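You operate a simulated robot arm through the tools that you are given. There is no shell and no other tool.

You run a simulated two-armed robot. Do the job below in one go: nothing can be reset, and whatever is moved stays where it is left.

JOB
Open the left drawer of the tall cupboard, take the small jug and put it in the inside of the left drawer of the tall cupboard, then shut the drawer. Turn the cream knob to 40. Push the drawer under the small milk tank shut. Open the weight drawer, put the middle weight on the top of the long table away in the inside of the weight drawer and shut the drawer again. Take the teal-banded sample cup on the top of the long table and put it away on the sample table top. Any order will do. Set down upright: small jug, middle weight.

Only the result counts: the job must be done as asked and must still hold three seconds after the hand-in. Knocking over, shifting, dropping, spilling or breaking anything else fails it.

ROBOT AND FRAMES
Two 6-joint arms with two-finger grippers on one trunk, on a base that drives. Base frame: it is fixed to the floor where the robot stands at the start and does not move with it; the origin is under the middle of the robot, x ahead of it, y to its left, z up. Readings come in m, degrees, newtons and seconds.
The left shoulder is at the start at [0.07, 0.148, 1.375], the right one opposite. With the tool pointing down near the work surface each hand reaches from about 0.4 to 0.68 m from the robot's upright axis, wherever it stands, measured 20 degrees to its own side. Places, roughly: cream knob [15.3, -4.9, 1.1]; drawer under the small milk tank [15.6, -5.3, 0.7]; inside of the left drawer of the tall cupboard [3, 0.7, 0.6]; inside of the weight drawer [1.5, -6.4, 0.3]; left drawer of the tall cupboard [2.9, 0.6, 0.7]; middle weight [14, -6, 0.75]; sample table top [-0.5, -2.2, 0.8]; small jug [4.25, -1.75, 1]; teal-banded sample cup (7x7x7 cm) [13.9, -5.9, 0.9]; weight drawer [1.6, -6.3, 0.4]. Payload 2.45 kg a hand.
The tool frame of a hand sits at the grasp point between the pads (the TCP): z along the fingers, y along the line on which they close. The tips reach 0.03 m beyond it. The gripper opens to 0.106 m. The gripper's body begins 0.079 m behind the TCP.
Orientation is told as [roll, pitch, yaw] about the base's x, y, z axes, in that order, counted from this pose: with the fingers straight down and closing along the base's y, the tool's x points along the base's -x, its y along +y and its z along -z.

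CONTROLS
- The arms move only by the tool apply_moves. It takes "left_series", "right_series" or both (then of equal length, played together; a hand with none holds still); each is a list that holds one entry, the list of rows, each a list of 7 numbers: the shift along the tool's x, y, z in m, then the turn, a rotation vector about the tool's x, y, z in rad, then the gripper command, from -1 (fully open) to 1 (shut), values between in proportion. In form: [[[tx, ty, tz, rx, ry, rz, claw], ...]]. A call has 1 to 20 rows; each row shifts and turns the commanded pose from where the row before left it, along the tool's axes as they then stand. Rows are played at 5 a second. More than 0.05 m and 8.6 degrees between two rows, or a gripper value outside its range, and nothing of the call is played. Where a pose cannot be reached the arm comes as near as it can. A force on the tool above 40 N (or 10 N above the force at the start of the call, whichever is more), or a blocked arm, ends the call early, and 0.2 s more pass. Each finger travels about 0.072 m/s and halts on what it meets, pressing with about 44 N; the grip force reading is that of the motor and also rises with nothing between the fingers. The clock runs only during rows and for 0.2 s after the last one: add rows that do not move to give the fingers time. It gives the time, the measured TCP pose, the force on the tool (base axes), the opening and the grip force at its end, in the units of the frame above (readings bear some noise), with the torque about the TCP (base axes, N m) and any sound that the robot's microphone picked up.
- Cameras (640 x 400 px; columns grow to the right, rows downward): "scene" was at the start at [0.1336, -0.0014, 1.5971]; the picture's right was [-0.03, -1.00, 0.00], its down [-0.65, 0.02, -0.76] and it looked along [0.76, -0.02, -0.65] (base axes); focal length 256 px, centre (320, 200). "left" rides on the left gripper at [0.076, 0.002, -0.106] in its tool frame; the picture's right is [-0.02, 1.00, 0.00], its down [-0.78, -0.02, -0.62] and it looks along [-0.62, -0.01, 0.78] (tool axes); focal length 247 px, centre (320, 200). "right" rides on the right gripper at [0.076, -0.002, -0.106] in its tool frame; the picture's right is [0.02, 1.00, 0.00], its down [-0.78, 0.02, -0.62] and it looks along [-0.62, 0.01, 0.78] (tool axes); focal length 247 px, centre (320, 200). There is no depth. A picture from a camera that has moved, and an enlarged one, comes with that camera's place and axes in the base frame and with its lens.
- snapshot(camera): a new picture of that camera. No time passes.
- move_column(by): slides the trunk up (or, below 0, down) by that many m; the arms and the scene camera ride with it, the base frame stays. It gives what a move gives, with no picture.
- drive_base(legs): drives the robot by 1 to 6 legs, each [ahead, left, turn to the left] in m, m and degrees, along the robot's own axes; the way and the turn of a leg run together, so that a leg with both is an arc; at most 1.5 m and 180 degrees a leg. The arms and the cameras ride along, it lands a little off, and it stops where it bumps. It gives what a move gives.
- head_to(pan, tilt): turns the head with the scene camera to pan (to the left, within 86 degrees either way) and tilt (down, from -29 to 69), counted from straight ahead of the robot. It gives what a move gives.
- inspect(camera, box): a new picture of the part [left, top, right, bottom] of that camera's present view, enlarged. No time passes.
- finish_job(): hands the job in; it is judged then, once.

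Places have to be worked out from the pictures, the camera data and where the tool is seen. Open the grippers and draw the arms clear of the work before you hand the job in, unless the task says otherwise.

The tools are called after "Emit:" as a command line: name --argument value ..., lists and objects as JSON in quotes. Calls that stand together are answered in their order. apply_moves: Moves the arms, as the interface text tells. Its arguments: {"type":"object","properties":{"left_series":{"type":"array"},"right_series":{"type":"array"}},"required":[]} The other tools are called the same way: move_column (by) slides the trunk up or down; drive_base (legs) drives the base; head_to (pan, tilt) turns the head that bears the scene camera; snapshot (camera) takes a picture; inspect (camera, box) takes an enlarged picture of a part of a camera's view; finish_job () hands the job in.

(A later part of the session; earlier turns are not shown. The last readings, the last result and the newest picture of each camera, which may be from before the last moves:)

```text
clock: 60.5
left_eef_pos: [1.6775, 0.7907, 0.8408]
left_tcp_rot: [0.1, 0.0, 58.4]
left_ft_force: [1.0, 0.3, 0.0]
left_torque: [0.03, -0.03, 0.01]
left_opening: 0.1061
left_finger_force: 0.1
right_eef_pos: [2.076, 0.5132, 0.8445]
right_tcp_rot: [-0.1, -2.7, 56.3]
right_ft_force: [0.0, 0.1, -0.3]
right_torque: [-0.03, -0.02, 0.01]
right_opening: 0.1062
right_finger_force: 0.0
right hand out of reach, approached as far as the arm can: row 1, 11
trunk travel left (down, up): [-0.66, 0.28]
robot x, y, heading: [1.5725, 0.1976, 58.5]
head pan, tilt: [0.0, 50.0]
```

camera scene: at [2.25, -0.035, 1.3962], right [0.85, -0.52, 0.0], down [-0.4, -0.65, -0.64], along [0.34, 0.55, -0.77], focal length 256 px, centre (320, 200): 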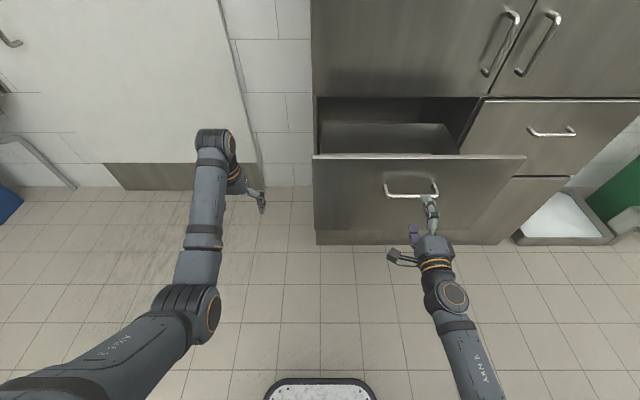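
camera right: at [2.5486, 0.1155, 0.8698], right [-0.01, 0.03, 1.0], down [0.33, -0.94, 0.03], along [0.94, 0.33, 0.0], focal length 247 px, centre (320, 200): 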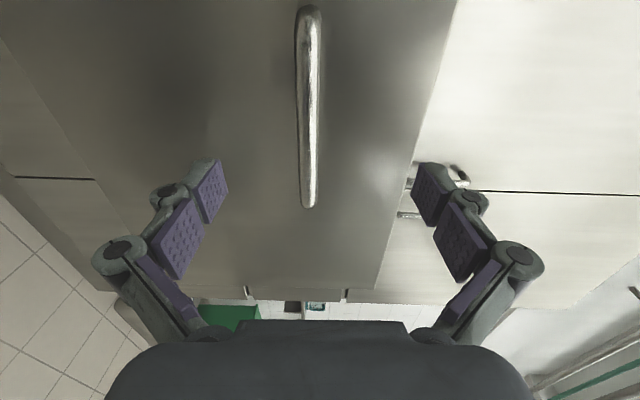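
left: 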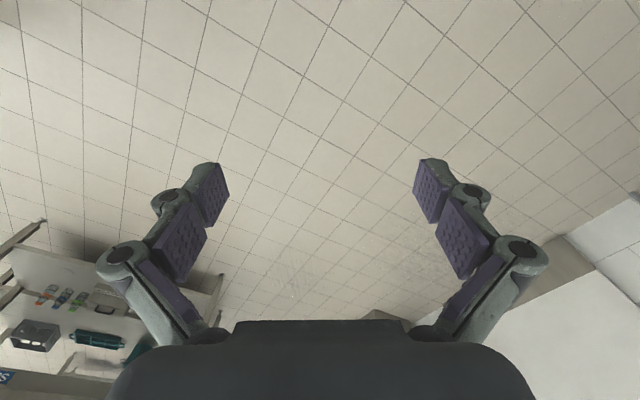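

The hand points down again. I raise the column fully for travel and turn right to look down the corridor.

Emit:
move_column --by 0.28

Emit:
drive_base --legs '[[0, 0, -90]]'

Emit:
head_to --pan 0 --tilt 25

Emit:
snapshot --camera "scene"

```text
clock: 63.3
left_eef_pos: [1.6783, 0.791, 1.1198]
left_tcp_rot: [0.1, 0.0, 58.4]
left_ft_force: [0.0, 0.0, 0.0]
left_torque: [-0.03, 0.0, -0.02]
left_opening: 0.1063
left_finger_force: 0.0
right_eef_pos: [2.0747, 0.514, 1.1253]
right_tcp_rot: [-0.1, -2.7, 56.2]
right_ft_force: [-0.8, 0.3, -0.4]
right_torque: [-0.02, 0.01, -0.03]
right_opening: 0.1061
right_finger_force: 0.1
trunk travel left (down, up): [-0.94, 0.0]
robot x, y, heading: [1.5709, 0.1944, 58.4]
head pan, tilt: [0.0, 50.0]
```

```text
clock: 67.6
left_eef_pos: [2.1643, 0.0859, 1.1197]
left_tcp_rot: [0.1, 0.0, -32.2]
left_ft_force: [-0.1, 0.8, -0.1]
left_torque: [0.01, 0.02, 0.01]
left_opening: 0.1061
left_finger_force: 0.1
right_eef_pos: [1.8844, -0.3109, 1.1245]
right_tcp_rot: [-0.1, -2.8, -34.3]
right_ft_force: [1.1, -0.1, -0.6]
right_torque: [0.0, -0.03, -0.04]
right_opening: 0.1059
right_finger_force: 0.0
trunk travel left (down, up): [-0.94, 0.0]
robot x, y, heading: [1.5672, 0.1961, -31.8]
head pan, tilt: [0.0, 50.0]
```

```text
clock: 68.5
left_eef_pos: [2.1634, 0.0856, 1.1209]
left_tcp_rot: [0.2, 0.0, -32.0]
left_ft_force: [0.4, -0.5, 0.0]
left_torque: [0.0, 0.03, -0.01]
left_opening: 0.1062
left_finger_force: 0.0
right_eef_pos: [1.8838, -0.3121, 1.1246]
right_tcp_rot: [0.0, -2.8, -34.3]
right_ft_force: [0.4, 0.2, 0.1]
right_torque: [-0.01, 0.0, -0.03]
right_opening: 0.1061
right_finger_force: 0.0
trunk travel left (down, up): [-0.94, 0.0]
robot x, y, heading: [1.5756, 0.1957, -31.8]
head pan, tilt: [0.0, 25.0]
```

```text
taken
camera scene: at [1.69, 0.122, 1.7137], right [-0.53, -0.85, 0.0], down [-0.36, 0.22, -0.91], along [0.77, -0.48, -0.42], focal length 256 px, centre (320, 200)
```

scene: 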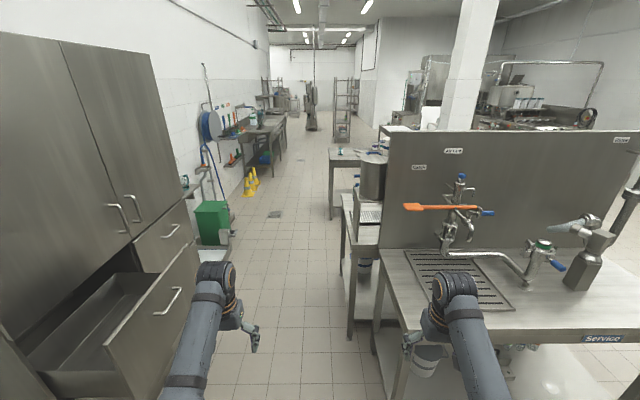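

The corridor is clear; open drawer on the left, benches on the right. I shift left to the corridor's centre and drive along it.

Emit:
drive_base --legs '[[0.05, 0.155, 0], [1.4, 0, 0], [0.4, 0.03, 0]]'

Emit:
head_to --pan -30 --tilt 30

Emit:
snapshot --camera "scene"

```text
clock: 78.5
left_eef_pos: [3.836, -0.7052, 1.1211]
left_tcp_rot: [0.1, 0.0, -30.9]
left_ft_force: [-0.5, 0.3, -0.2]
left_torque: [0.0, -0.01, 0.0]
left_opening: 0.1063
left_finger_force: 0.0
right_eef_pos: [3.5662, -1.1069, 1.1255]
right_tcp_rot: [-0.1, -2.8, -33.0]
right_ft_force: [-0.3, 0.8, 0.3]
right_torque: [-0.01, 0.02, 0.0]
right_opening: 0.1061
right_finger_force: 0.1
trunk travel left (down, up): [-0.94, 0.0]
robot x, y, heading: [3.2433, -0.6053, -30.7]
head pan, tilt: [0.0, 25.0]
```

```text
clock: 79.5
left_eef_pos: [3.8399, -0.7051, 1.1189]
left_tcp_rot: [0.2, 0.0, -31.0]
left_ft_force: [0.3, 0.3, 0.8]
left_torque: [0.01, -0.01, -0.01]
left_opening: 0.106
left_finger_force: 0.1
right_eef_pos: [3.5671, -1.1073, 1.1241]
right_tcp_rot: [-0.1, -2.6, -32.9]
right_ft_force: [0.2, 1.0, 1.1]
right_torque: [0.0, 0.01, -0.01]
right_opening: 0.1058
right_finger_force: 0.1
trunk travel left (down, up): [-0.94, 0.0]
robot x, y, heading: [3.2442, -0.6028, -30.8]
head pan, tilt: [-30.0, 30.0]
```

```text
taken
camera scene: at [3.3297, -0.7101, 1.7057], right [-0.87, -0.49, 0.0], down [-0.24, 0.44, -0.87], along [0.42, -0.76, -0.5], focal length 256 px, centre (320, 200)
```

scene: 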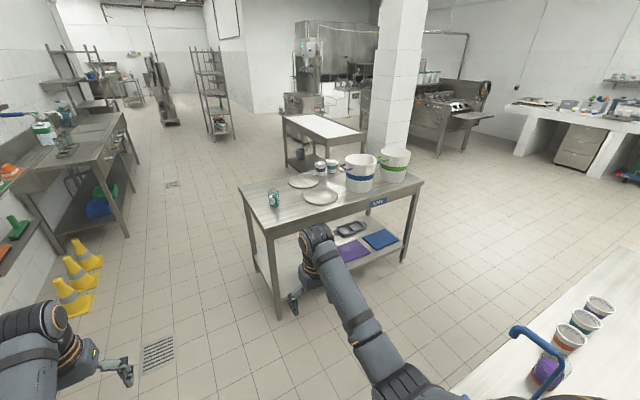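

The jug stands near the end of the "Lids" bench at about (4.21, -1.74). I drive alongside, keeping distance, and turn to face the bench end.

Emit:
drive_base --legs '[[1.35, 0.31, 0], [0, 0, -90.8]]'

Emit:
head_to --pan 0 --tilt 40

Emit:
snapshot --camera "scene"

```text
clock: 90.4
left_eef_pos: [4.4233, -1.645, 1.1193]
left_tcp_rot: [0.1, 0.1, -125.3]
left_ft_force: [-0.4, 0.5, -0.6]
left_torque: [-0.03, -0.02, 0.02]
left_opening: 0.106
left_finger_force: 0.2
right_eef_pos: [4.0435, -1.3437, 1.1246]
right_tcp_rot: [-0.1, -2.7, -127.3]
right_ft_force: [0.4, -1.7, -0.3]
right_torque: [0.01, -0.04, 0.02]
right_opening: 0.1058
right_finger_force: 0.2
trunk travel left (down, up): [-0.94, 0.0]
robot x, y, heading: [4.5676, -1.061, -125.2]
head pan, tilt: [-30.0, 30.0]
```

```text
clock: 91.3
left_eef_pos: [4.4237, -1.6444, 1.1207]
left_tcp_rot: [0.1, -0.1, -125.3]
left_ft_force: [0.0, -1.2, 0.1]
left_torque: [-0.03, 0.01, 0.0]
left_opening: 0.1059
left_finger_force: 0.1
right_eef_pos: [4.0446, -1.3434, 1.1246]
right_tcp_rot: [-0.1, -2.7, -127.4]
right_ft_force: [0.4, 0.7, -0.3]
right_torque: [0.0, 0.0, -0.04]
right_opening: 0.1062
right_finger_force: 0.0
trunk travel left (down, up): [-0.94, 0.0]
robot x, y, heading: [4.5684, -1.06, -125.0]
head pan, tilt: [0.0, 40.0]
```

```text
taken
camera scene: at [4.489, -1.1687, 1.6905], right [-0.82, 0.58, 0.0], down [0.37, 0.52, -0.77], along [-0.44, -0.63, -0.64], focal length 256 px, centre (320, 200)
```

scene: 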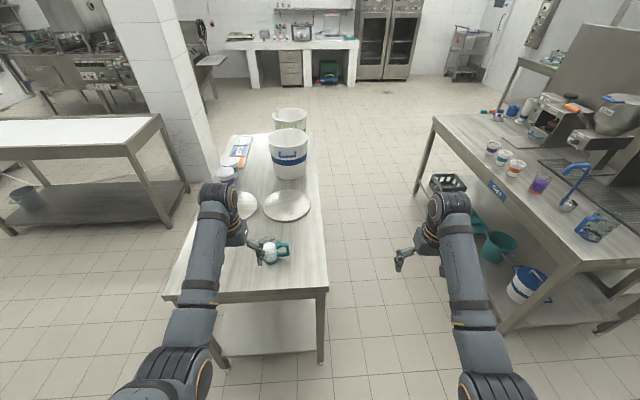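

I'm ~0.73 m from the jug; its handle points to my right. I zoom in with the scene and left-hand cameras to see its shape.

Emit:
inspect --camera "scene" --box '[220, 210, 340, 285]'

Emit:
snapshot --camera "left"

Emit:
snapshot --camera "right"

```text
5.33 times, centred on (280, 248) of scene
camera zoom: at [4.489, -1.1687, 1.6905], right [-0.82, 0.58, 0.0], down [0.37, 0.52, -0.77], along [-0.44, -0.63, -0.64], focal length 1365 px, centre (533, -53)
```

zoom: 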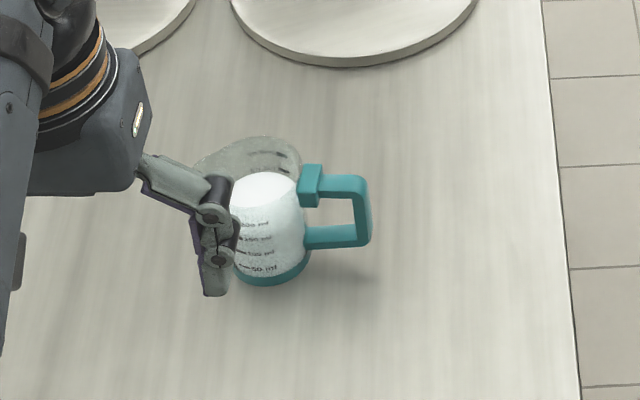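

```text
taken
camera left: at [4.4683, -1.5835, 1.2264], right [0.8, -0.59, 0.0], down [-0.47, -0.63, 0.62], along [-0.37, -0.5, -0.78], focal length 247 px, centre (320, 200)
```

left: 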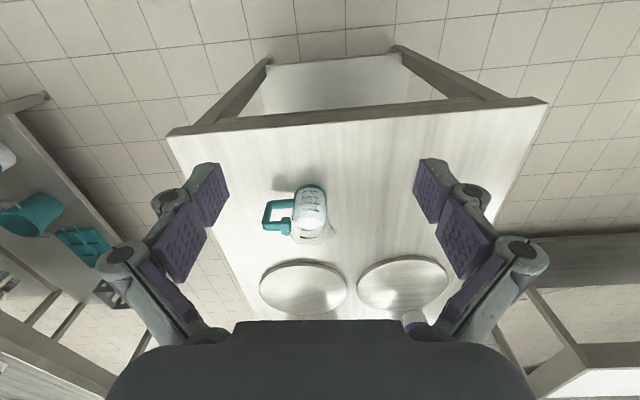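

```text
taken
camera right: at [4.0905, -1.2783, 1.226], right [0.81, -0.59, 0.0], down [-0.44, -0.61, 0.66], along [-0.39, -0.53, -0.75], focal length 247 px, centre (320, 200)
```

right: 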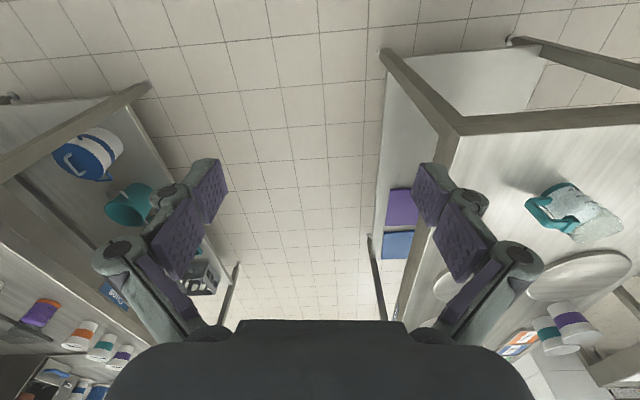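

Both views put the jug base at about (4.30, -1.77) on a table top at z≈0.90. I zoom the left-hand camera on it for its size and the handle direction.

Emit:
inspect --camera "left" --box '[240, 160, 368, 240]'

```text
5.00 times, centred on (304, 200) of left
camera zoom: at [4.4683, -1.5835, 1.2264], right [0.8, -0.59, 0.0], down [-0.47, -0.63, 0.62], along [-0.37, -0.5, -0.78], focal length 1235 px, centre (400, 200)
```

zoom: 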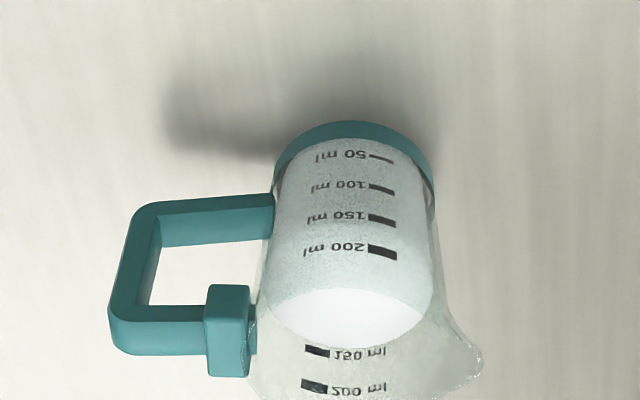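

The jug is a slim cylinder (~55 mm wide, ~110 mm tall, milk inside), handle to my right, so I must close fore-aft. I rotate the left hand 90° about its fingers, high above the jug.

Emit:
apply_moves --left_series '[[[0, 0, 0, 0, 0, 0.1428, -1], [0, 0, 0, 0, 0, 0.1428, -1], [0, 0, 0, 0, 0, 0.1428, -1], [0, 0, 0, 0, 0, 0.1428, -1], [0, 0, 0, 0, 0, 0.1428, -1], [0, 0, 0, 0, 0, 0.1428, -1], [0, 0, 0, 0, 0, 0.1428, -1], [0, 0, 0, 0, 0, 0.1428, -1], [0, 0, 0, 0, 0, 0.1428, -1], [0, 0, 0, 0, 0, 0.1428, -1], [0, 0, 0, 0, 0, 0.1428, -1], [0, 0, 0, 0, 0, 0, -1]]]'

Emit:
drive_base --legs '[[0.12, 0, 2]]'

Emit:
snapshot --camera "left"

Emit:
snapshot --camera "scene"

```text
clock: 93.9
left_eef_pos: [4.4232, -1.6446, 1.1201]
left_tcp_rot: [-0.1, 0.1, 144.6]
left_ft_force: [0.6, 0.5, -0.1]
left_torque: [0.03, -0.01, 0.01]
left_opening: 0.1058
left_finger_force: 0.1
right_eef_pos: [4.044, -1.3435, 1.1238]
right_tcp_rot: [0.0, -2.7, -127.4]
right_ft_force: [-0.5, -0.2, 0.0]
right_torque: [0.01, -0.01, 0.03]
right_opening: 0.106
right_finger_force: 0.1
trunk travel left (down, up): [-0.94, 0.0]
robot x, y, heading: [4.5693, -1.0578, -125.6]
head pan, tilt: [0.0, 40.0]
```

```text
clock: 95.2
left_eef_pos: [4.3757, -1.7498, 1.1212]
left_tcp_rot: [0.1, 0.0, 146.7]
left_ft_force: [-0.1, 0.4, 0.0]
left_torque: [-0.05, -0.01, 0.01]
left_opening: 0.1061
left_finger_force: 0.0
right_eef_pos: [3.9859, -1.4602, 1.1255]
right_tcp_rot: [0.0, -3.0, -125.5]
right_ft_force: [-0.4, 1.5, 0.0]
right_torque: [-0.03, 0.04, 0.0]
right_opening: 0.1059
right_finger_force: 0.0
trunk travel left (down, up): [-0.94, 0.0]
robot x, y, heading: [4.5017, -1.1607, -123.1]
head pan, tilt: [0.0, 40.0]
```

```text
taken
camera left: at [4.4371, -1.7923, 1.2282], right [-0.57, -0.82, 0.0], down [-0.65, 0.45, 0.62], along [-0.51, 0.35, -0.78], focal length 247 px, centre (320, 200)
```

left: 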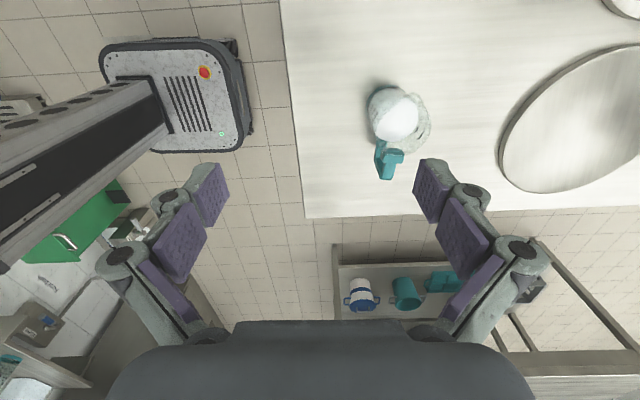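

```text
taken
camera scene: at [4.4255, -1.2696, 1.6908], right [-0.84, 0.55, 0.0], down [0.35, 0.54, -0.77], along [-0.42, -0.64, -0.64], focal length 256 px, centre (320, 200)
```

scene: 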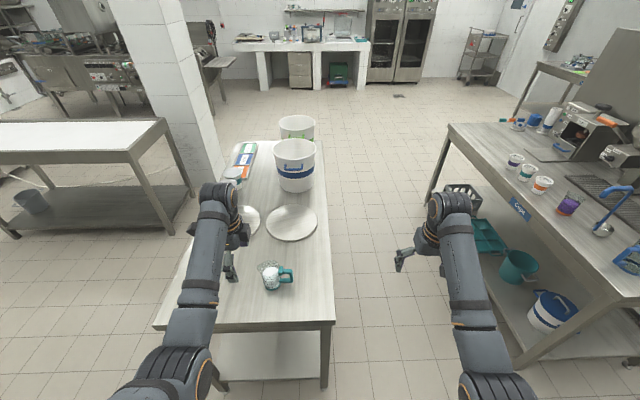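

I zoom the left camera on the jug to refine its centre relative to the hand.

Emit:
inspect --camera "left" --box '[336, 70, 464, 195]'

Emit:
inspect --camera "scene" --box '[220, 240, 340, 315]'

```text
3.20 times, centred on (400, 132) of left
camera zoom: at [4.4371, -1.7923, 1.2282], right [-0.57, -0.82, 0.0], down [-0.65, 0.45, 0.62], along [-0.51, 0.35, -0.78], focal length 790 px, centre (64, 416)
```

zoom: 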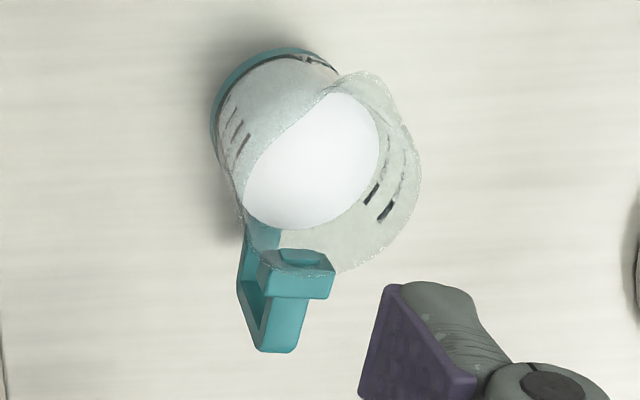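

```text
5.33 times, centred on (280, 278) of scene
camera zoom: at [4.4255, -1.2696, 1.6908], right [-0.84, 0.55, 0.0], down [0.35, 0.54, -0.77], along [-0.42, -0.64, -0.64], focal length 1365 px, centre (533, -213)
```

zoom: 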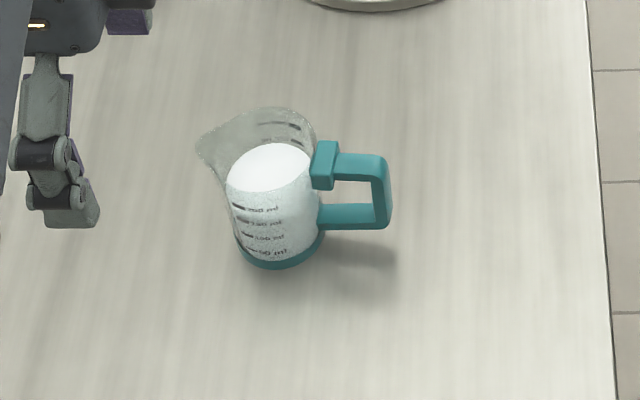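

Triangulating all views gives a table top at z≈0.84 and the jug base at about (4.279, -1.812), jug ~60 mm wide, top ≈0.96. I drive ahead 7 cm to be in reach.

Emit:
drive_base --legs '[[0.07, 0, 0]]'

Emit:
apply_moves --left_series '[[[-0.023, 0.017, 0, 0, 0, 0, -1], [-0.023, 0.017, 0, 0, 0, 0, -1], [0, 0, 0, 0, 0, 0, -1]]]'

Emit:
inspect --camera "left" --box '[200, 50, 440, 200]'

Emit:
inspect --camera "scene" --box '[200, 240, 340, 340]'

```text
clock: 96.2
left_eef_pos: [4.3397, -1.8017, 1.1239]
left_tcp_rot: [0.4, 0.1, 146.5]
left_ft_force: [0.9, 0.7, -0.5]
left_torque: [-0.07, 0.08, -0.01]
left_opening: 0.1061
left_finger_force: 0.1
right_eef_pos: [3.9503, -1.514, 1.1281]
right_tcp_rot: [-0.1, -3.1, -125.7]
right_ft_force: [0.5, 0.6, 1.3]
right_torque: [-0.08, 0.06, 0.01]
right_opening: 0.106
right_finger_force: 0.1
trunk travel left (down, up): [-0.94, 0.0]
robot x, y, heading: [4.4632, -1.2205, -123.4]
head pan, tilt: [0.0, 40.0]
```

```text
clock: 97.0
left_eef_pos: [4.2795, -1.8128, 1.1197]
left_tcp_rot: [0.0, 0.1, 146.6]
left_ft_force: [0.8, -0.3, -0.1]
left_torque: [0.04, 0.0, 0.02]
left_opening: 0.1062
left_finger_force: 0.1
right_eef_pos: [3.9462, -1.5199, 1.1238]
right_tcp_rot: [-0.1, -2.7, -125.6]
right_ft_force: [-0.1, 0.4, -0.4]
right_torque: [0.01, 0.01, -0.05]
right_opening: 0.1059
right_finger_force: 0.0
trunk travel left (down, up): [-0.94, 0.0]
robot x, y, heading: [4.4597, -1.2167, -123.4]
head pan, tilt: [0.0, 40.0]
```

```text
2.67 times, centred on (320, 125) of left
camera zoom: at [4.3418, -1.857, 1.2264], right [-0.57, -0.82, 0.0], down [-0.65, 0.45, 0.62], along [-0.51, 0.35, -0.78], focal length 659 px, centre (320, 400)
```

zoom: 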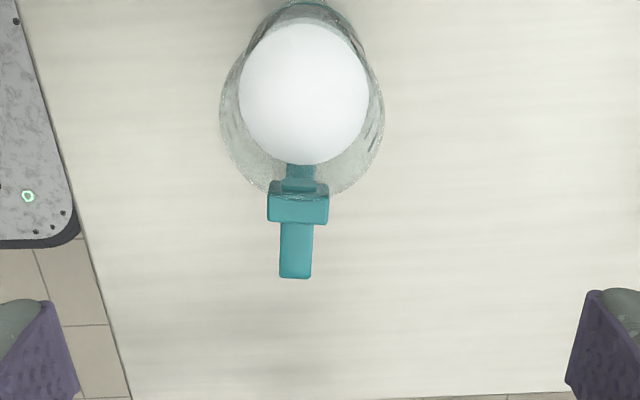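

```text
4.00 times, centred on (270, 290) of scene
camera zoom: at [4.386, -1.332, 1.6903], right [-0.84, 0.55, 0.0], down [0.35, 0.54, -0.77], along [-0.42, -0.64, -0.64], focal length 1024 px, centre (520, -160)
```

zoom: 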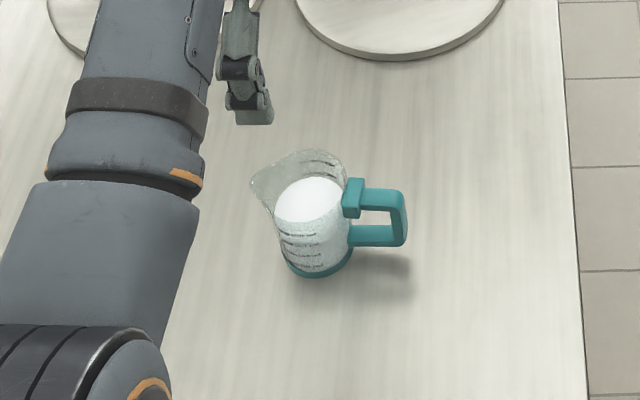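

Scene and hand views agree on the jug axis at about (4.283, -1.808). I correct by a few mm and lower the left hand partway around it.

Emit:
apply_moves --left_series '[[[0.003, -0.006, 0.02, 0, 0, 0, -1], [0, 0, 0.03, 0, 0, 0, -1], [0, 0, 0.03, 0, 0, 0, -1], [0, 0, 0.03, 0, 0, 0, -1], [0, 0, 0, 0, 0, 0, -1]]]'

Emit:
snapshot --camera "left"

Emit:
inspect --camera "scene" --box '[200, 220, 340, 340]'

```text
clock: 98.2
left_eef_pos: [4.2856, -1.8074, 1.0088]
left_tcp_rot: [0.0, 0.0, 146.6]
left_ft_force: [0.0, 0.6, -0.2]
left_torque: [0.01, -0.01, -0.03]
left_opening: 0.1057
left_finger_force: 0.1
right_eef_pos: [3.9459, -1.5199, 1.1233]
right_tcp_rot: [-0.1, -2.7, -125.6]
right_ft_force: [0.0, -0.4, 1.1]
right_torque: [0.02, 0.03, 0.02]
right_opening: 0.106
right_finger_force: 0.0
trunk travel left (down, up): [-0.94, 0.0]
robot x, y, heading: [4.4584, -1.2192, -123.3]
head pan, tilt: [0.0, 40.0]
```

```text
taken
camera left: at [4.347, -1.8527, 1.1158], right [-0.57, -0.82, 0.0], down [-0.65, 0.45, 0.62], along [-0.51, 0.35, -0.78], focal length 247 px, centre (320, 200)
```

left: 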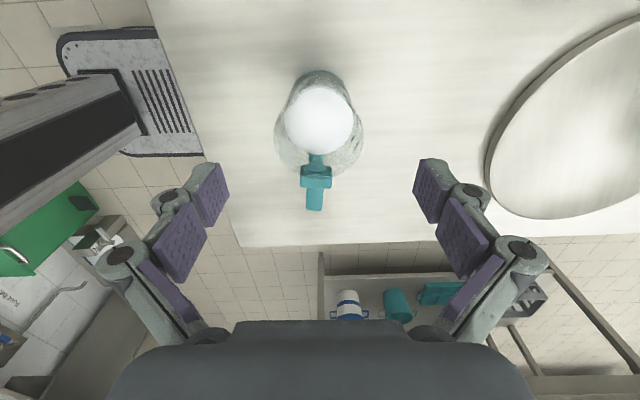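

```text
3.33 times, centred on (270, 280) of scene
camera zoom: at [4.3856, -1.3305, 1.6905], right [-0.84, 0.55, 0.0], down [0.35, 0.54, -0.77], along [-0.42, -0.64, -0.64], focal length 853 px, centre (487, -67)
```

zoom: 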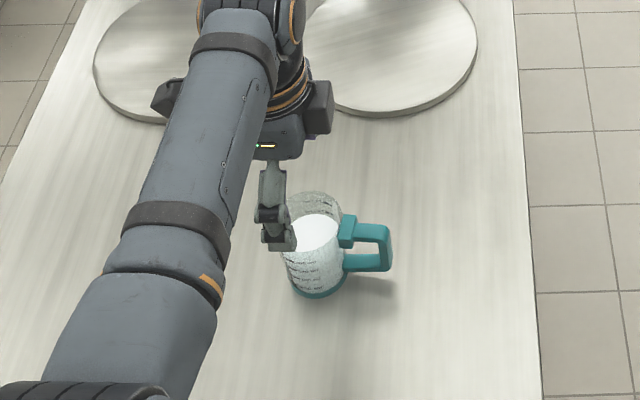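

The jug is centred between the fingers. I lower the remaining 0.105 m to z≈0.90 and look before closing.

Emit:
apply_moves --left_series '[[[0.004, 0, 0.025, 0, 0, 0, -1], [0, 0, 0.03, 0, 0, 0, -1], [0, 0, 0.03, 0, 0, 0, -1], [0, 0, 0.02, 0, 0, 0, -1], [0, 0, 0, 0, 0, 0, -1]]]'

Emit:
snapshot --camera "left"

Emit:
inspect --camera "scene" --box '[200, 220, 340, 340]'

```text
clock: 99.4
left_eef_pos: [4.2889, -1.8105, 0.9064]
left_tcp_rot: [0.1, 0.1, 146.5]
left_ft_force: [0.0, 0.6, 0.1]
left_torque: [-0.01, 0.01, -0.02]
left_opening: 0.1059
left_finger_force: 0.0
right_eef_pos: [3.9462, -1.5187, 1.1237]
right_tcp_rot: [-0.1, -2.6, -125.7]
right_ft_force: [0.7, 0.3, -1.0]
right_torque: [0.0, -0.01, 0.01]
right_opening: 0.1059
right_finger_force: 0.0
trunk travel left (down, up): [-0.94, 0.0]
robot x, y, heading: [4.461, -1.2175, -123.4]
head pan, tilt: [0.0, 40.0]
```

```text
taken
camera left: at [4.3512, -1.8531, 1.0135], right [-0.57, -0.82, 0.0], down [-0.65, 0.45, 0.62], along [-0.51, 0.35, -0.78], focal length 247 px, centre (320, 200)
```

left: 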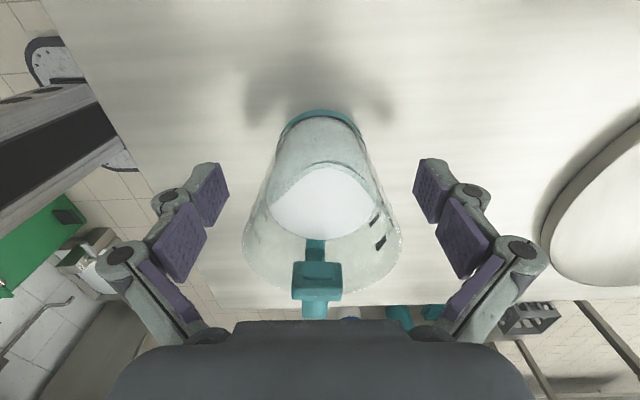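

```text
3.33 times, centred on (270, 280) of scene
camera zoom: at [4.3857, -1.3303, 1.6905], right [-0.84, 0.55, 0.0], down [0.35, 0.54, -0.77], along [-0.42, -0.64, -0.64], focal length 853 px, centre (487, -67)
```

zoom: 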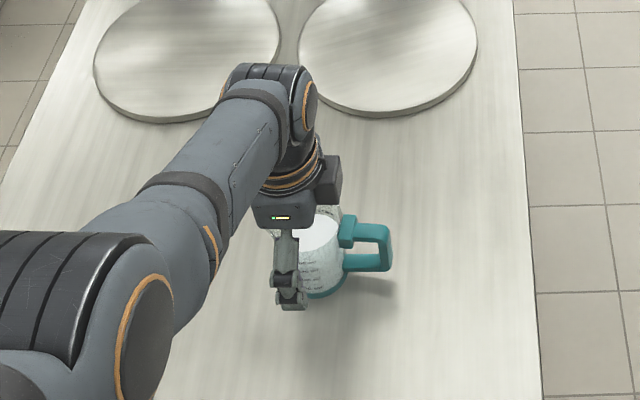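

The jug stands centred between the pads with clearance under the palm. I close the left gripper on it.

Emit:
apply_moves --left_series '[[[0, 0, 0, 0, 0, 0, 1], [0, 0, 0, 0, 0, 0, 1], [0, 0, 0, 0, 0, 0, 1], [0, 0, 0, 0, 0, 0, 1], [0, 0, 0, 0, 0, 0, 1]]]'

Emit:
snapshot --camera "left"

```text
clock: 100.6
left_eef_pos: [4.2884, -1.81, 0.9076]
left_tcp_rot: [0.0, 0.2, 146.6]
left_ft_force: [0.1, -2.3, 1.7]
left_torque: [-0.13, 0.11, 0.04]
left_opening: 0.0633
left_finger_force: 43.9
right_eef_pos: [3.9451, -1.5199, 1.1235]
right_tcp_rot: [-0.1, -2.7, -125.6]
right_ft_force: [-0.1, -0.5, -0.4]
right_torque: [0.0, 0.01, 0.02]
right_opening: 0.1061
right_finger_force: 0.0
trunk travel left (down, up): [-0.94, 0.0]
robot x, y, heading: [4.4612, -1.2236, -123.5]
head pan, tilt: [0.0, 40.0]
```

```text
taken
camera left: at [4.3511, -1.8532, 1.0135], right [-0.57, -0.82, 0.0], down [-0.65, 0.45, 0.62], along [-0.51, 0.35, -0.78], focal length 247 px, centre (320, 200)
```

left: 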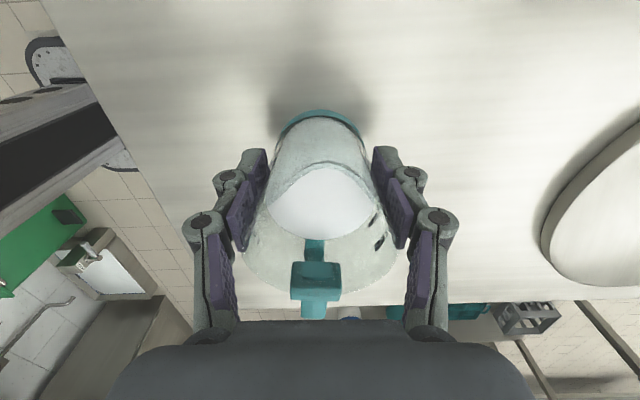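

Firm grip (opening 0.063 m). I lift the jug slowly straight up.

Emit:
apply_moves --left_series '[[[0, 0, -0.01, 0, 0, 0, 1], [0, 0, -0.02, 0, 0, 0, 1], [0, 0, -0.025, 0, 0, 0, 1], [0, 0, -0.025, 0, 0, 0, 1], [0, 0, -0.025, 0, 0, 0, 1], [0, 0, -0.025, 0, 0, 0, 1], [0, 0, -0.02, 0, 0, 0, 1], [0, 0, -0.01, 0, 0, 0, 1], [0, 0, 0, 0, 0, 0, 1]]]'

Emit:
snapshot --camera "left"

Emit:
snapshot --camera "scene"

```text
clock: 102.6
left_eef_pos: [4.2876, -1.8117, 1.0657]
left_tcp_rot: [0.0, 0.1, 146.6]
left_ft_force: [0.1, -0.3, -2.8]
left_torque: [-0.02, 0.01, -0.02]
left_opening: 0.0635
left_finger_force: 44.3
right_eef_pos: [3.9452, -1.5194, 1.123]
right_tcp_rot: [-0.1, -2.7, -125.6]
right_ft_force: [-0.1, -0.2, 1.1]
right_torque: [-0.01, 0.03, 0.0]
right_opening: 0.1061
right_finger_force: 0.1
trunk travel left (down, up): [-0.94, 0.0]
robot x, y, heading: [4.4611, -1.2189, -123.1]
head pan, tilt: [0.0, 40.0]
```

```text
taken
camera left: at [4.35, -1.8549, 1.1729], right [-0.57, -0.82, 0.0], down [-0.65, 0.45, 0.62], along [-0.51, 0.35, -0.78], focal length 247 px, centre (320, 200)
```

left: 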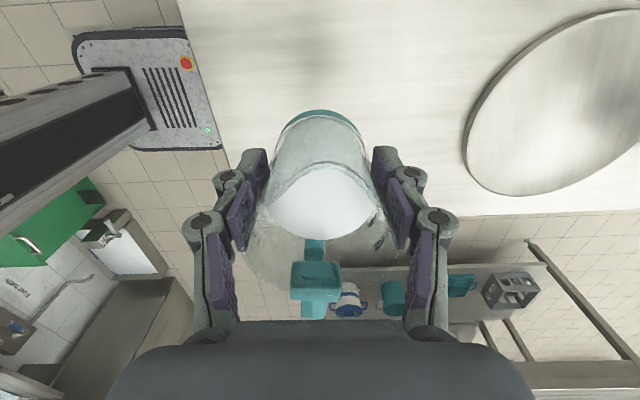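

```text
taken
camera scene: at [4.3854, -1.3311, 1.6904], right [-0.84, 0.55, 0.0], down [0.35, 0.54, -0.77], along [-0.42, -0.64, -0.64], focal length 256 px, centre (320, 200)
```

scene: 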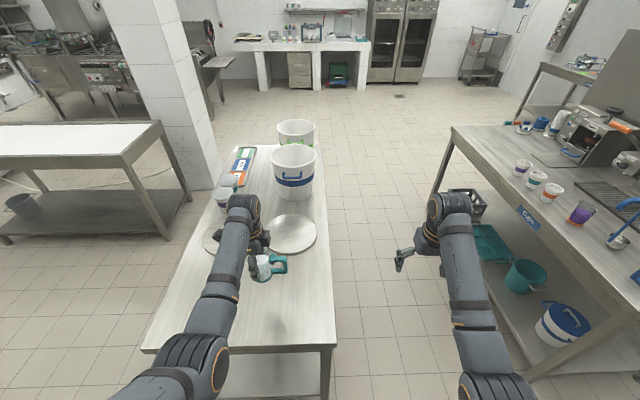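

The jug is up and upright. I draw both hands closer to the body and raise the jug a bit to make turning compact.

Emit:
apply_moves --left_series '[[[0, -0.02, -0.01, 0, 0, 0, 1], [0, -0.03, -0.015, 0, 0, 0, 1], [0, -0.03, -0.015, 0, 0, 0, 1], [0, -0.03, -0.01, 0, 0, 0, 1], [0, -0.02, 0, 0, 0, 0, 1], [0, 0, 0, 0, 0, 0, 1]]]' --right_series '[[[0.02, 0, 0, 0, 0, 0, -1], [0.02, 0, 0, 0, 0, 0, -1], [0.02, 0, 0, 0, 0, 0, -1], [0.02, 0, 0, 0, 0, 0, -1], [0, 0, 0, 0, 0, 0, -1], [0, 0, 0, 0, 0, 0, -1]]]'

Emit:
drive_base --legs '[[-0.2, 0, 0]]'

Emit:
head_to --pan 86 --tilt 30

Emit:
snapshot --camera "scene"

```text
clock: 104.0
left_eef_pos: [4.3487, -1.7072, 1.0827]
left_tcp_rot: [0.1, 0.1, 146.6]
left_ft_force: [-0.1, 0.1, -2.6]
left_torque: [0.02, -0.03, -0.02]
left_opening: 0.0634
left_finger_force: 43.9
left hand out of reach, approached as far as the arm can: row 3, 4, 5
right_eef_pos: [3.9836, -1.4596, 1.0968]
right_tcp_rot: [0.0, -2.8, -125.7]
right_ft_force: [1.0, -0.6, -0.4]
right_torque: [0.05, -0.01, -0.03]
right_opening: 0.1062
right_finger_force: 0.1
right hand out of reach, approached as far as the arm can: row 1, 2, 3, 4
trunk travel left (down, up): [-0.94, 0.0]
robot x, y, heading: [4.4605, -1.2176, -123.4]
head pan, tilt: [0.0, 40.0]
```

```text
clock: 105.6
left_eef_pos: [4.4565, -1.54, 1.0803]
left_tcp_rot: [0.0, 0.2, 146.4]
left_ft_force: [-0.2, -0.1, -2.6]
left_torque: [0.0, -0.05, 0.02]
left_opening: 0.0632
left_finger_force: 44.3
right_eef_pos: [4.0934, -1.2931, 1.0955]
right_tcp_rot: [0.0, -2.8, -125.7]
right_ft_force: [-1.3, 0.0, -0.6]
right_torque: [0.04, -0.01, -0.01]
right_opening: 0.1057
right_finger_force: 0.1
trunk travel left (down, up): [-0.94, 0.0]
robot x, y, heading: [4.5703, -1.0532, -123.6]
head pan, tilt: [0.0, 40.0]
```

```text
clock: 107.2
left_eef_pos: [4.4581, -1.538, 1.0817]
left_tcp_rot: [0.2, 0.1, 146.5]
left_ft_force: [0.4, 0.2, -1.9]
left_torque: [0.02, -0.02, 0.02]
left_opening: 0.0634
left_finger_force: 44.0
right_eef_pos: [4.0936, -1.2912, 1.0973]
right_tcp_rot: [0.0, -3.0, -125.7]
right_ft_force: [1.1, -0.4, 0.0]
right_torque: [0.01, 0.01, -0.04]
right_opening: 0.106
right_finger_force: 0.2
trunk travel left (down, up): [-0.94, 0.0]
robot x, y, heading: [4.5778, -1.046, -123.7]
head pan, tilt: [85.9, 30.0]
```

```text
taken
camera scene: at [4.615, -1.1466, 1.7058], right [-0.61, -0.79, 0.0], down [-0.4, 0.3, -0.87], along [0.69, -0.53, -0.5], focal length 256 px, centre (320, 200)
```

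scene: 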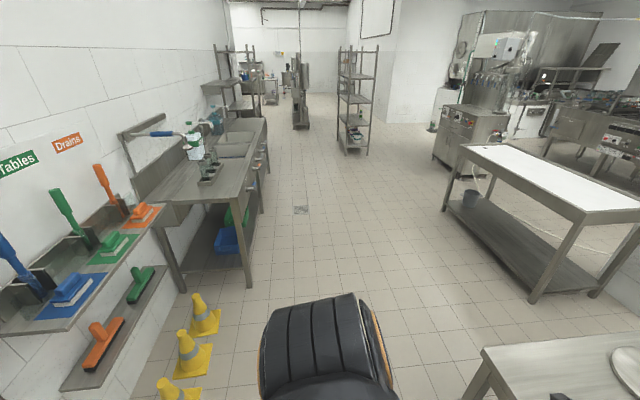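

The jug hand is retracted to 0.47 m; surroundings leave room to turn. I turn left in two steps to face the cupboard side, keeping v' around 1.3.

Emit:
drive_base --legs '[[0, 0, 92], [0, -0.2, 0], [0, 0, 90]]'

Emit:
head_to --pan 60 --tilt 35

Emit:
snapshot --camera "scene"

```text
clock: 116.6
left_eef_pos: [4.5434, -0.7273, 1.0833]
left_tcp_rot: [0.1, 0.3, -29.0]
left_ft_force: [-1.0, -0.9, -3.2]
left_torque: [0.01, 0.02, -0.02]
left_opening: 0.0631
left_finger_force: 44.4
right_eef_pos: [4.9267, -0.9471, 1.0974]
right_tcp_rot: [0.1, -2.9, 58.9]
right_ft_force: [-0.4, 0.7, 1.0]
right_torque: [-0.03, 0.01, -0.03]
right_opening: 0.1061
right_finger_force: 0.1
trunk travel left (down, up): [-0.94, 0.0]
robot x, y, heading: [4.4695, -1.2252, 61.4]
head pan, tilt: [85.9, 30.0]
```

```text
clock: 117.5
left_eef_pos: [4.5445, -0.7276, 1.0821]
left_tcp_rot: [0.1, 0.0, -29.0]
left_ft_force: [-0.1, 0.2, -2.2]
left_torque: [0.05, 0.02, -0.01]
left_opening: 0.0635
left_finger_force: 43.8
right_eef_pos: [4.926, -0.9467, 1.0981]
right_tcp_rot: [0.0, -3.0, 58.8]
right_ft_force: [-0.1, -0.3, 0.0]
right_torque: [0.03, -0.01, -0.01]
right_opening: 0.106
right_finger_force: 0.0
trunk travel left (down, up): [-0.94, 0.0]
robot x, y, heading: [4.4685, -1.2225, 61.2]
head pan, tilt: [60.0, 35.0]
```

```text
taken
camera scene: at [4.4468, -1.1036, 1.698], right [0.86, 0.52, 0.0], down [0.3, -0.49, -0.82], along [-0.42, 0.7, -0.57], focal length 256 px, centre (320, 200)
```

scene: 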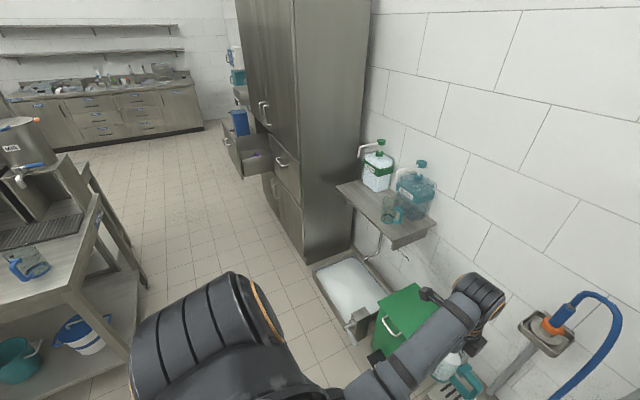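

Facing the wall with the jug; heading is 61°, v'≈1.30. I correct the heading, ease back 0.1 m and slide left toward the cupboard.

Emit:
drive_base --legs '[[0, 0, -2.8], [-0.09, 0, 0], [0, 1.2, 0]]'

Emit:
head_to --pan 50 --tilt 35

Emit:
snapshot --camera "scene"

```text
clock: 124.7
left_eef_pos: [3.5068, -0.1809, 1.083]
left_tcp_rot: [0.0, 0.2, -31.9]
left_ft_force: [-0.1, 0.2, -2.1]
left_torque: [0.01, 0.01, 0.02]
left_opening: 0.0632
left_finger_force: 44.1
right_eef_pos: [3.8768, -0.4197, 1.0967]
right_tcp_rot: [0.0, -3.1, 55.9]
right_ft_force: [0.3, 0.0, 0.1]
right_torque: [0.0, 0.03, -0.01]
right_opening: 0.1061
right_finger_force: 0.0
trunk travel left (down, up): [-0.94, 0.0]
robot x, y, heading: [3.4052, -0.6714, 58.2]
head pan, tilt: [60.0, 35.0]
```

```text
clock: 125.4
left_eef_pos: [3.5061, -0.1807, 1.0837]
left_tcp_rot: [0.1, 0.1, -31.9]
left_ft_force: [0.2, -0.4, -2.8]
left_torque: [0.03, 0.0, 0.04]
left_opening: 0.0631
left_finger_force: 44.1
right_eef_pos: [3.8765, -0.4192, 1.0977]
right_tcp_rot: [0.0, -3.0, 56.0]
right_ft_force: [0.1, 0.3, 0.0]
right_torque: [0.01, 0.01, 0.02]
right_opening: 0.1062
right_finger_force: 0.0
trunk travel left (down, up): [-0.94, 0.0]
robot x, y, heading: [3.4077, -0.673, 58.4]
head pan, tilt: [50.0, 35.0]
```

```text
taken
camera scene: at [3.4038, -0.5449, 1.698], right [0.95, 0.31, 0.0], down [0.18, -0.55, -0.82], along [-0.26, 0.78, -0.57], focal length 256 px, centre (320, 200)
```

scene: 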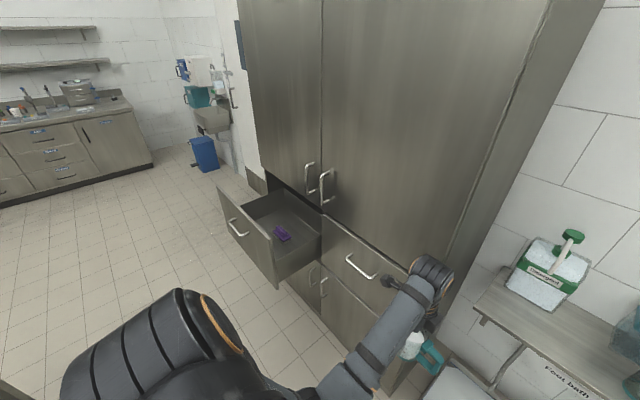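

There is a small purple thing in the drawer that I must not hit. I slide left a further 0.75 m and look into the drawer.

Emit:
drive_base --legs '[[0, 0.78, 0]]'

Emit:
head_to --pan 20 --tilt 50

Emit:
snapshot --camera "scene"

Emit:
snapshot --camera "left"

```text
clock: 129.7
left_eef_pos: [2.8453, 0.2369, 1.0836]
left_tcp_rot: [0.1, 0.2, -32.7]
left_ft_force: [0.9, 0.0, -1.6]
left_torque: [0.0, 0.04, 0.02]
left_opening: 0.0634
left_finger_force: 43.6
right_eef_pos: [3.2135, -0.0048, 1.0969]
right_tcp_rot: [0.1, -3.0, 55.2]
right_ft_force: [-0.2, 0.4, 0.1]
right_torque: [0.01, 0.01, 0.02]
right_opening: 0.1061
right_finger_force: 0.1
trunk travel left (down, up): [-0.94, 0.0]
robot x, y, heading: [2.7401, -0.2556, 57.3]
head pan, tilt: [50.0, 35.0]
```

```text
clock: 130.6
left_eef_pos: [2.8456, 0.238, 1.0823]
left_tcp_rot: [0.1, 0.0, -32.8]
left_ft_force: [0.3, 0.0, -1.2]
left_torque: [0.02, 0.04, -0.03]
left_opening: 0.0634
left_finger_force: 43.9
right_eef_pos: [3.2119, -0.0044, 1.0977]
right_tcp_rot: [0.1, -3.1, 55.2]
right_ft_force: [0.0, 0.0, -0.3]
right_torque: [-0.02, -0.02, -0.01]
right_opening: 0.1062
right_finger_force: 0.2
trunk travel left (down, up): [-0.94, 0.0]
robot x, y, heading: [2.7358, -0.2531, 57.2]
head pan, tilt: [20.0, 50.0]
```

```text
taken
camera scene: at [2.7811, -0.1333, 1.6763], right [0.98, -0.22, 0.0], down [-0.17, -0.75, -0.64], along [0.14, 0.63, -0.77], focal length 256 px, centre (320, 200)
```

scene: 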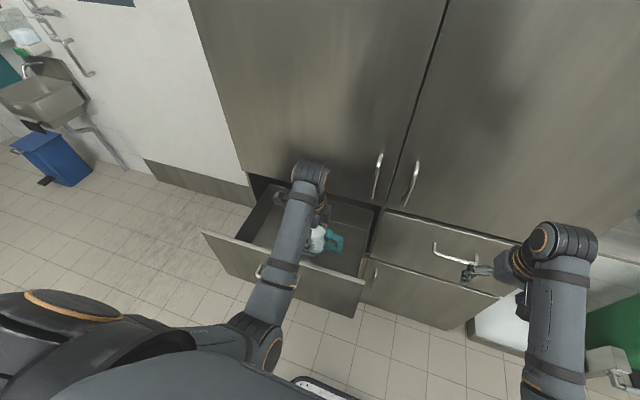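

```text
taken
camera left: at [2.7808, 0.2802, 1.1894], right [0.56, 0.83, 0.0], down [0.65, -0.44, 0.62], along [0.52, -0.34, -0.78], focal length 247 px, centre (320, 200)
```

left: 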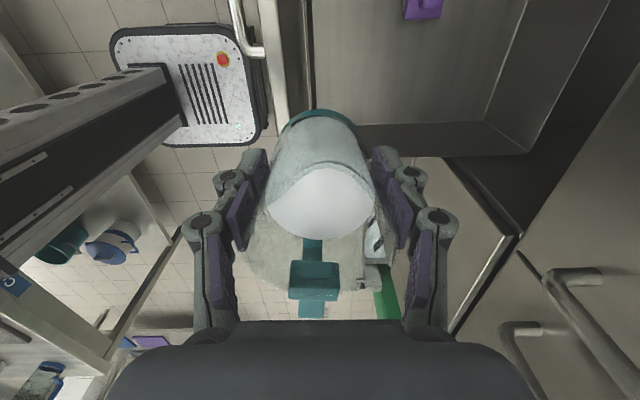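

The hand camera sees the drawer interior: floor appears around z≈0.70 and rim ≈0.83. I zoom the scene camera to verify floor position and the purple item.

Emit:
inspect --camera "scene" --box '[200, 150, 400, 320]'

Emit:
inspect --camera "left" --box '[220, 0, 640, 200]'

```text
2.35 times, centred on (300, 235) of scene
camera zoom: at [2.7811, -0.1333, 1.6763], right [0.98, -0.22, 0.0], down [-0.17, -0.75, -0.64], along [0.14, 0.63, -0.77], focal length 602 px, centre (367, 118)
```

zoom: 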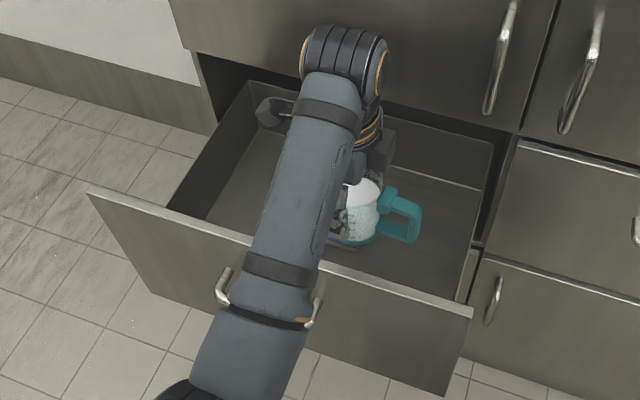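

```text
1.52 times, centred on (430, 100) of left
camera zoom: at [2.7808, 0.2802, 1.1894], right [0.56, 0.83, 0.0], down [0.65, -0.44, 0.62], along [0.52, -0.34, -0.78], focal length 376 px, centre (152, 352)
```

zoom: 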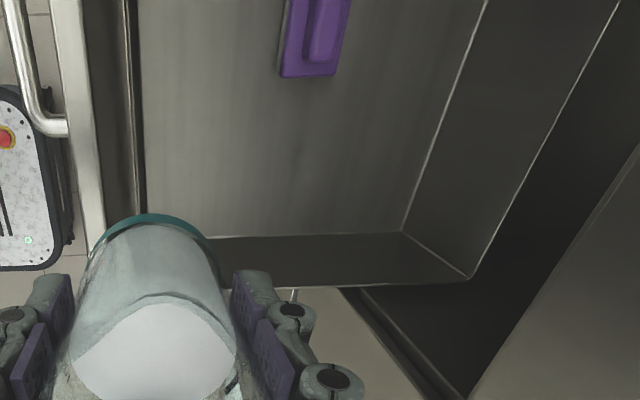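

Triangulated drawer floor z≈0.652, rim≈0.80; the purple item lies left of u'≈2.25, so I'll set the jug right of it. I square up the heading and move the jug out over the target spot while still high.

Emit:
drive_base --legs '[[-0.015, 0, 1.2]]'

Emit:
apply_moves --left_series '[[[-0.01, 0.025, 0, 0, 0, 0, 1], [-0.01, 0.03, 0, 0, 0, 0, 1], [-0.01, 0.03, 0, 0, 0, 0, 1], [0, 0.03, 0, 0, 0, 0, 1], [0, 0, 0, 0, 0, 0, 1]]]'

Emit:
snapshot --camera "left"

Emit:
snapshot --camera "scene"

```text
clock: 131.4
left_eef_pos: [2.8287, 0.2302, 1.0815]
left_tcp_rot: [-0.1, 0.2, -31.5]
left_ft_force: [1.0, 0.8, -2.7]
left_torque: [-0.01, 0.05, 0.01]
left_opening: 0.063
left_finger_force: 43.6
right_eef_pos: [3.2013, -0.0047, 1.0957]
right_tcp_rot: [0.0, -2.8, 56.4]
right_ft_force: [0.5, 0.7, -0.2]
right_torque: [-0.06, 0.07, 0.01]
right_opening: 0.106
right_finger_force: 0.1
trunk travel left (down, up): [-0.94, 0.0]
robot x, y, heading: [2.729, -0.2623, 58.7]
head pan, tilt: [20.0, 50.0]
```

```text
clock: 132.6
left_eef_pos: [2.9141, 0.3103, 1.0825]
left_tcp_rot: [0.1, 0.1, -31.5]
left_ft_force: [0.7, 0.1, -1.8]
left_torque: [0.0, 0.0, -0.03]
left_opening: 0.0632
left_finger_force: 44.3
right_eef_pos: [3.1998, -0.0082, 1.0978]
right_tcp_rot: [0.0, -3.1, 56.5]
right_ft_force: [0.3, 0.3, 0.5]
right_torque: [0.0, 0.0, 0.02]
right_opening: 0.1061
right_finger_force: 0.0
trunk travel left (down, up): [-0.94, 0.0]
robot x, y, heading: [2.733, -0.2625, 58.8]
head pan, tilt: [20.0, 50.0]
```

```text
taken
camera left: at [2.8492, 0.3501, 1.1892], right [0.54, 0.84, 0.0], down [0.66, -0.42, 0.62], along [0.52, -0.33, -0.78], focal length 247 px, centre (320, 200)
```

left: 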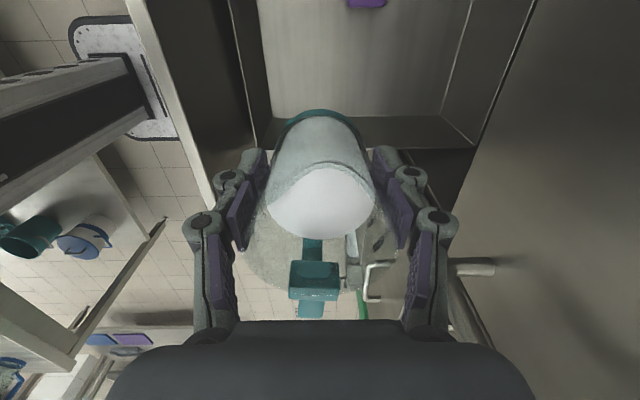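

```text
taken
camera scene: at [2.7713, -0.1451, 1.6762], right [0.98, -0.2, 0.0], down [-0.15, -0.75, -0.64], along [0.13, 0.63, -0.77], focal length 256 px, centre (320, 200)
```

scene: 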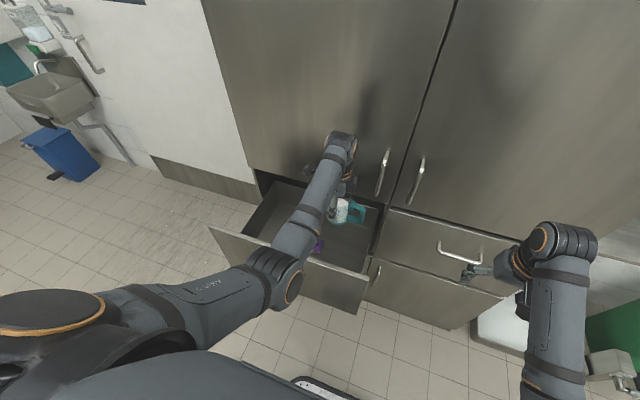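

The jug is above the target spot (u'≈2.32, v'≈1.79). I lower it in stages, 0.2 m first, watching forces.

Emit:
apply_moves --left_series '[[[0, 0.003, 0.025, 0, 0, 0, 1], [0, 0.003, 0.03, 0, 0, 0, 1], [0, 0, 0.03, 0, 0, 0, 1], [0, 0, 0.03, 0, 0, 0, 1], [0, 0, 0.03, 0, 0, 0, 1], [0, 0, 0.03, 0, 0, 0, 1], [0, 0, 0.025, 0, 0, 0, 1], [0, 0, 0, 0, 0, 0, 1]]]'

Emit:
snapshot --camera "left"

Emit:
snapshot --camera "scene"

```text
clock: 134.4
left_eef_pos: [2.9047, 0.3052, 0.8933]
left_tcp_rot: [0.2, 0.1, -31.5]
left_ft_force: [-0.2, 1.1, -2.4]
left_torque: [-0.01, -0.01, 0.0]
left_opening: 0.0632
left_finger_force: 44.2
left hand out of reach, approached as far as the arm can: row 6, 7
right_eef_pos: [3.1996, -0.0079, 1.0976]
right_tcp_rot: [0.1, -2.9, 56.5]
right_ft_force: [0.0, 0.3, -0.1]
right_torque: [0.01, 0.02, -0.02]
right_opening: 0.106
right_finger_force: 0.1
trunk travel left (down, up): [-0.94, 0.0]
robot x, y, heading: [2.7314, -0.2664, 58.6]
head pan, tilt: [20.0, 50.0]
```

```text
taken
camera left: at [2.8393, 0.3455, 0.9999], right [0.54, 0.84, 0.0], down [0.66, -0.43, 0.62], along [0.52, -0.33, -0.79], focal length 247 px, centre (320, 200)
```

left: 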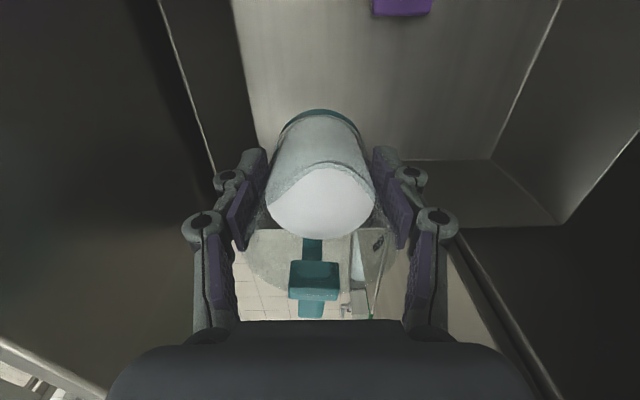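

```text
taken
camera scene: at [2.7713, -0.1451, 1.6762], right [0.98, -0.2, 0.0], down [-0.15, -0.75, -0.64], along [0.13, 0.63, -0.77], focal length 256 px, centre (320, 200)
```

scene: 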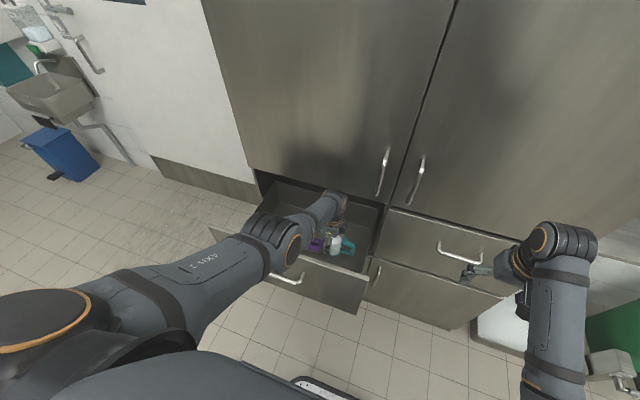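

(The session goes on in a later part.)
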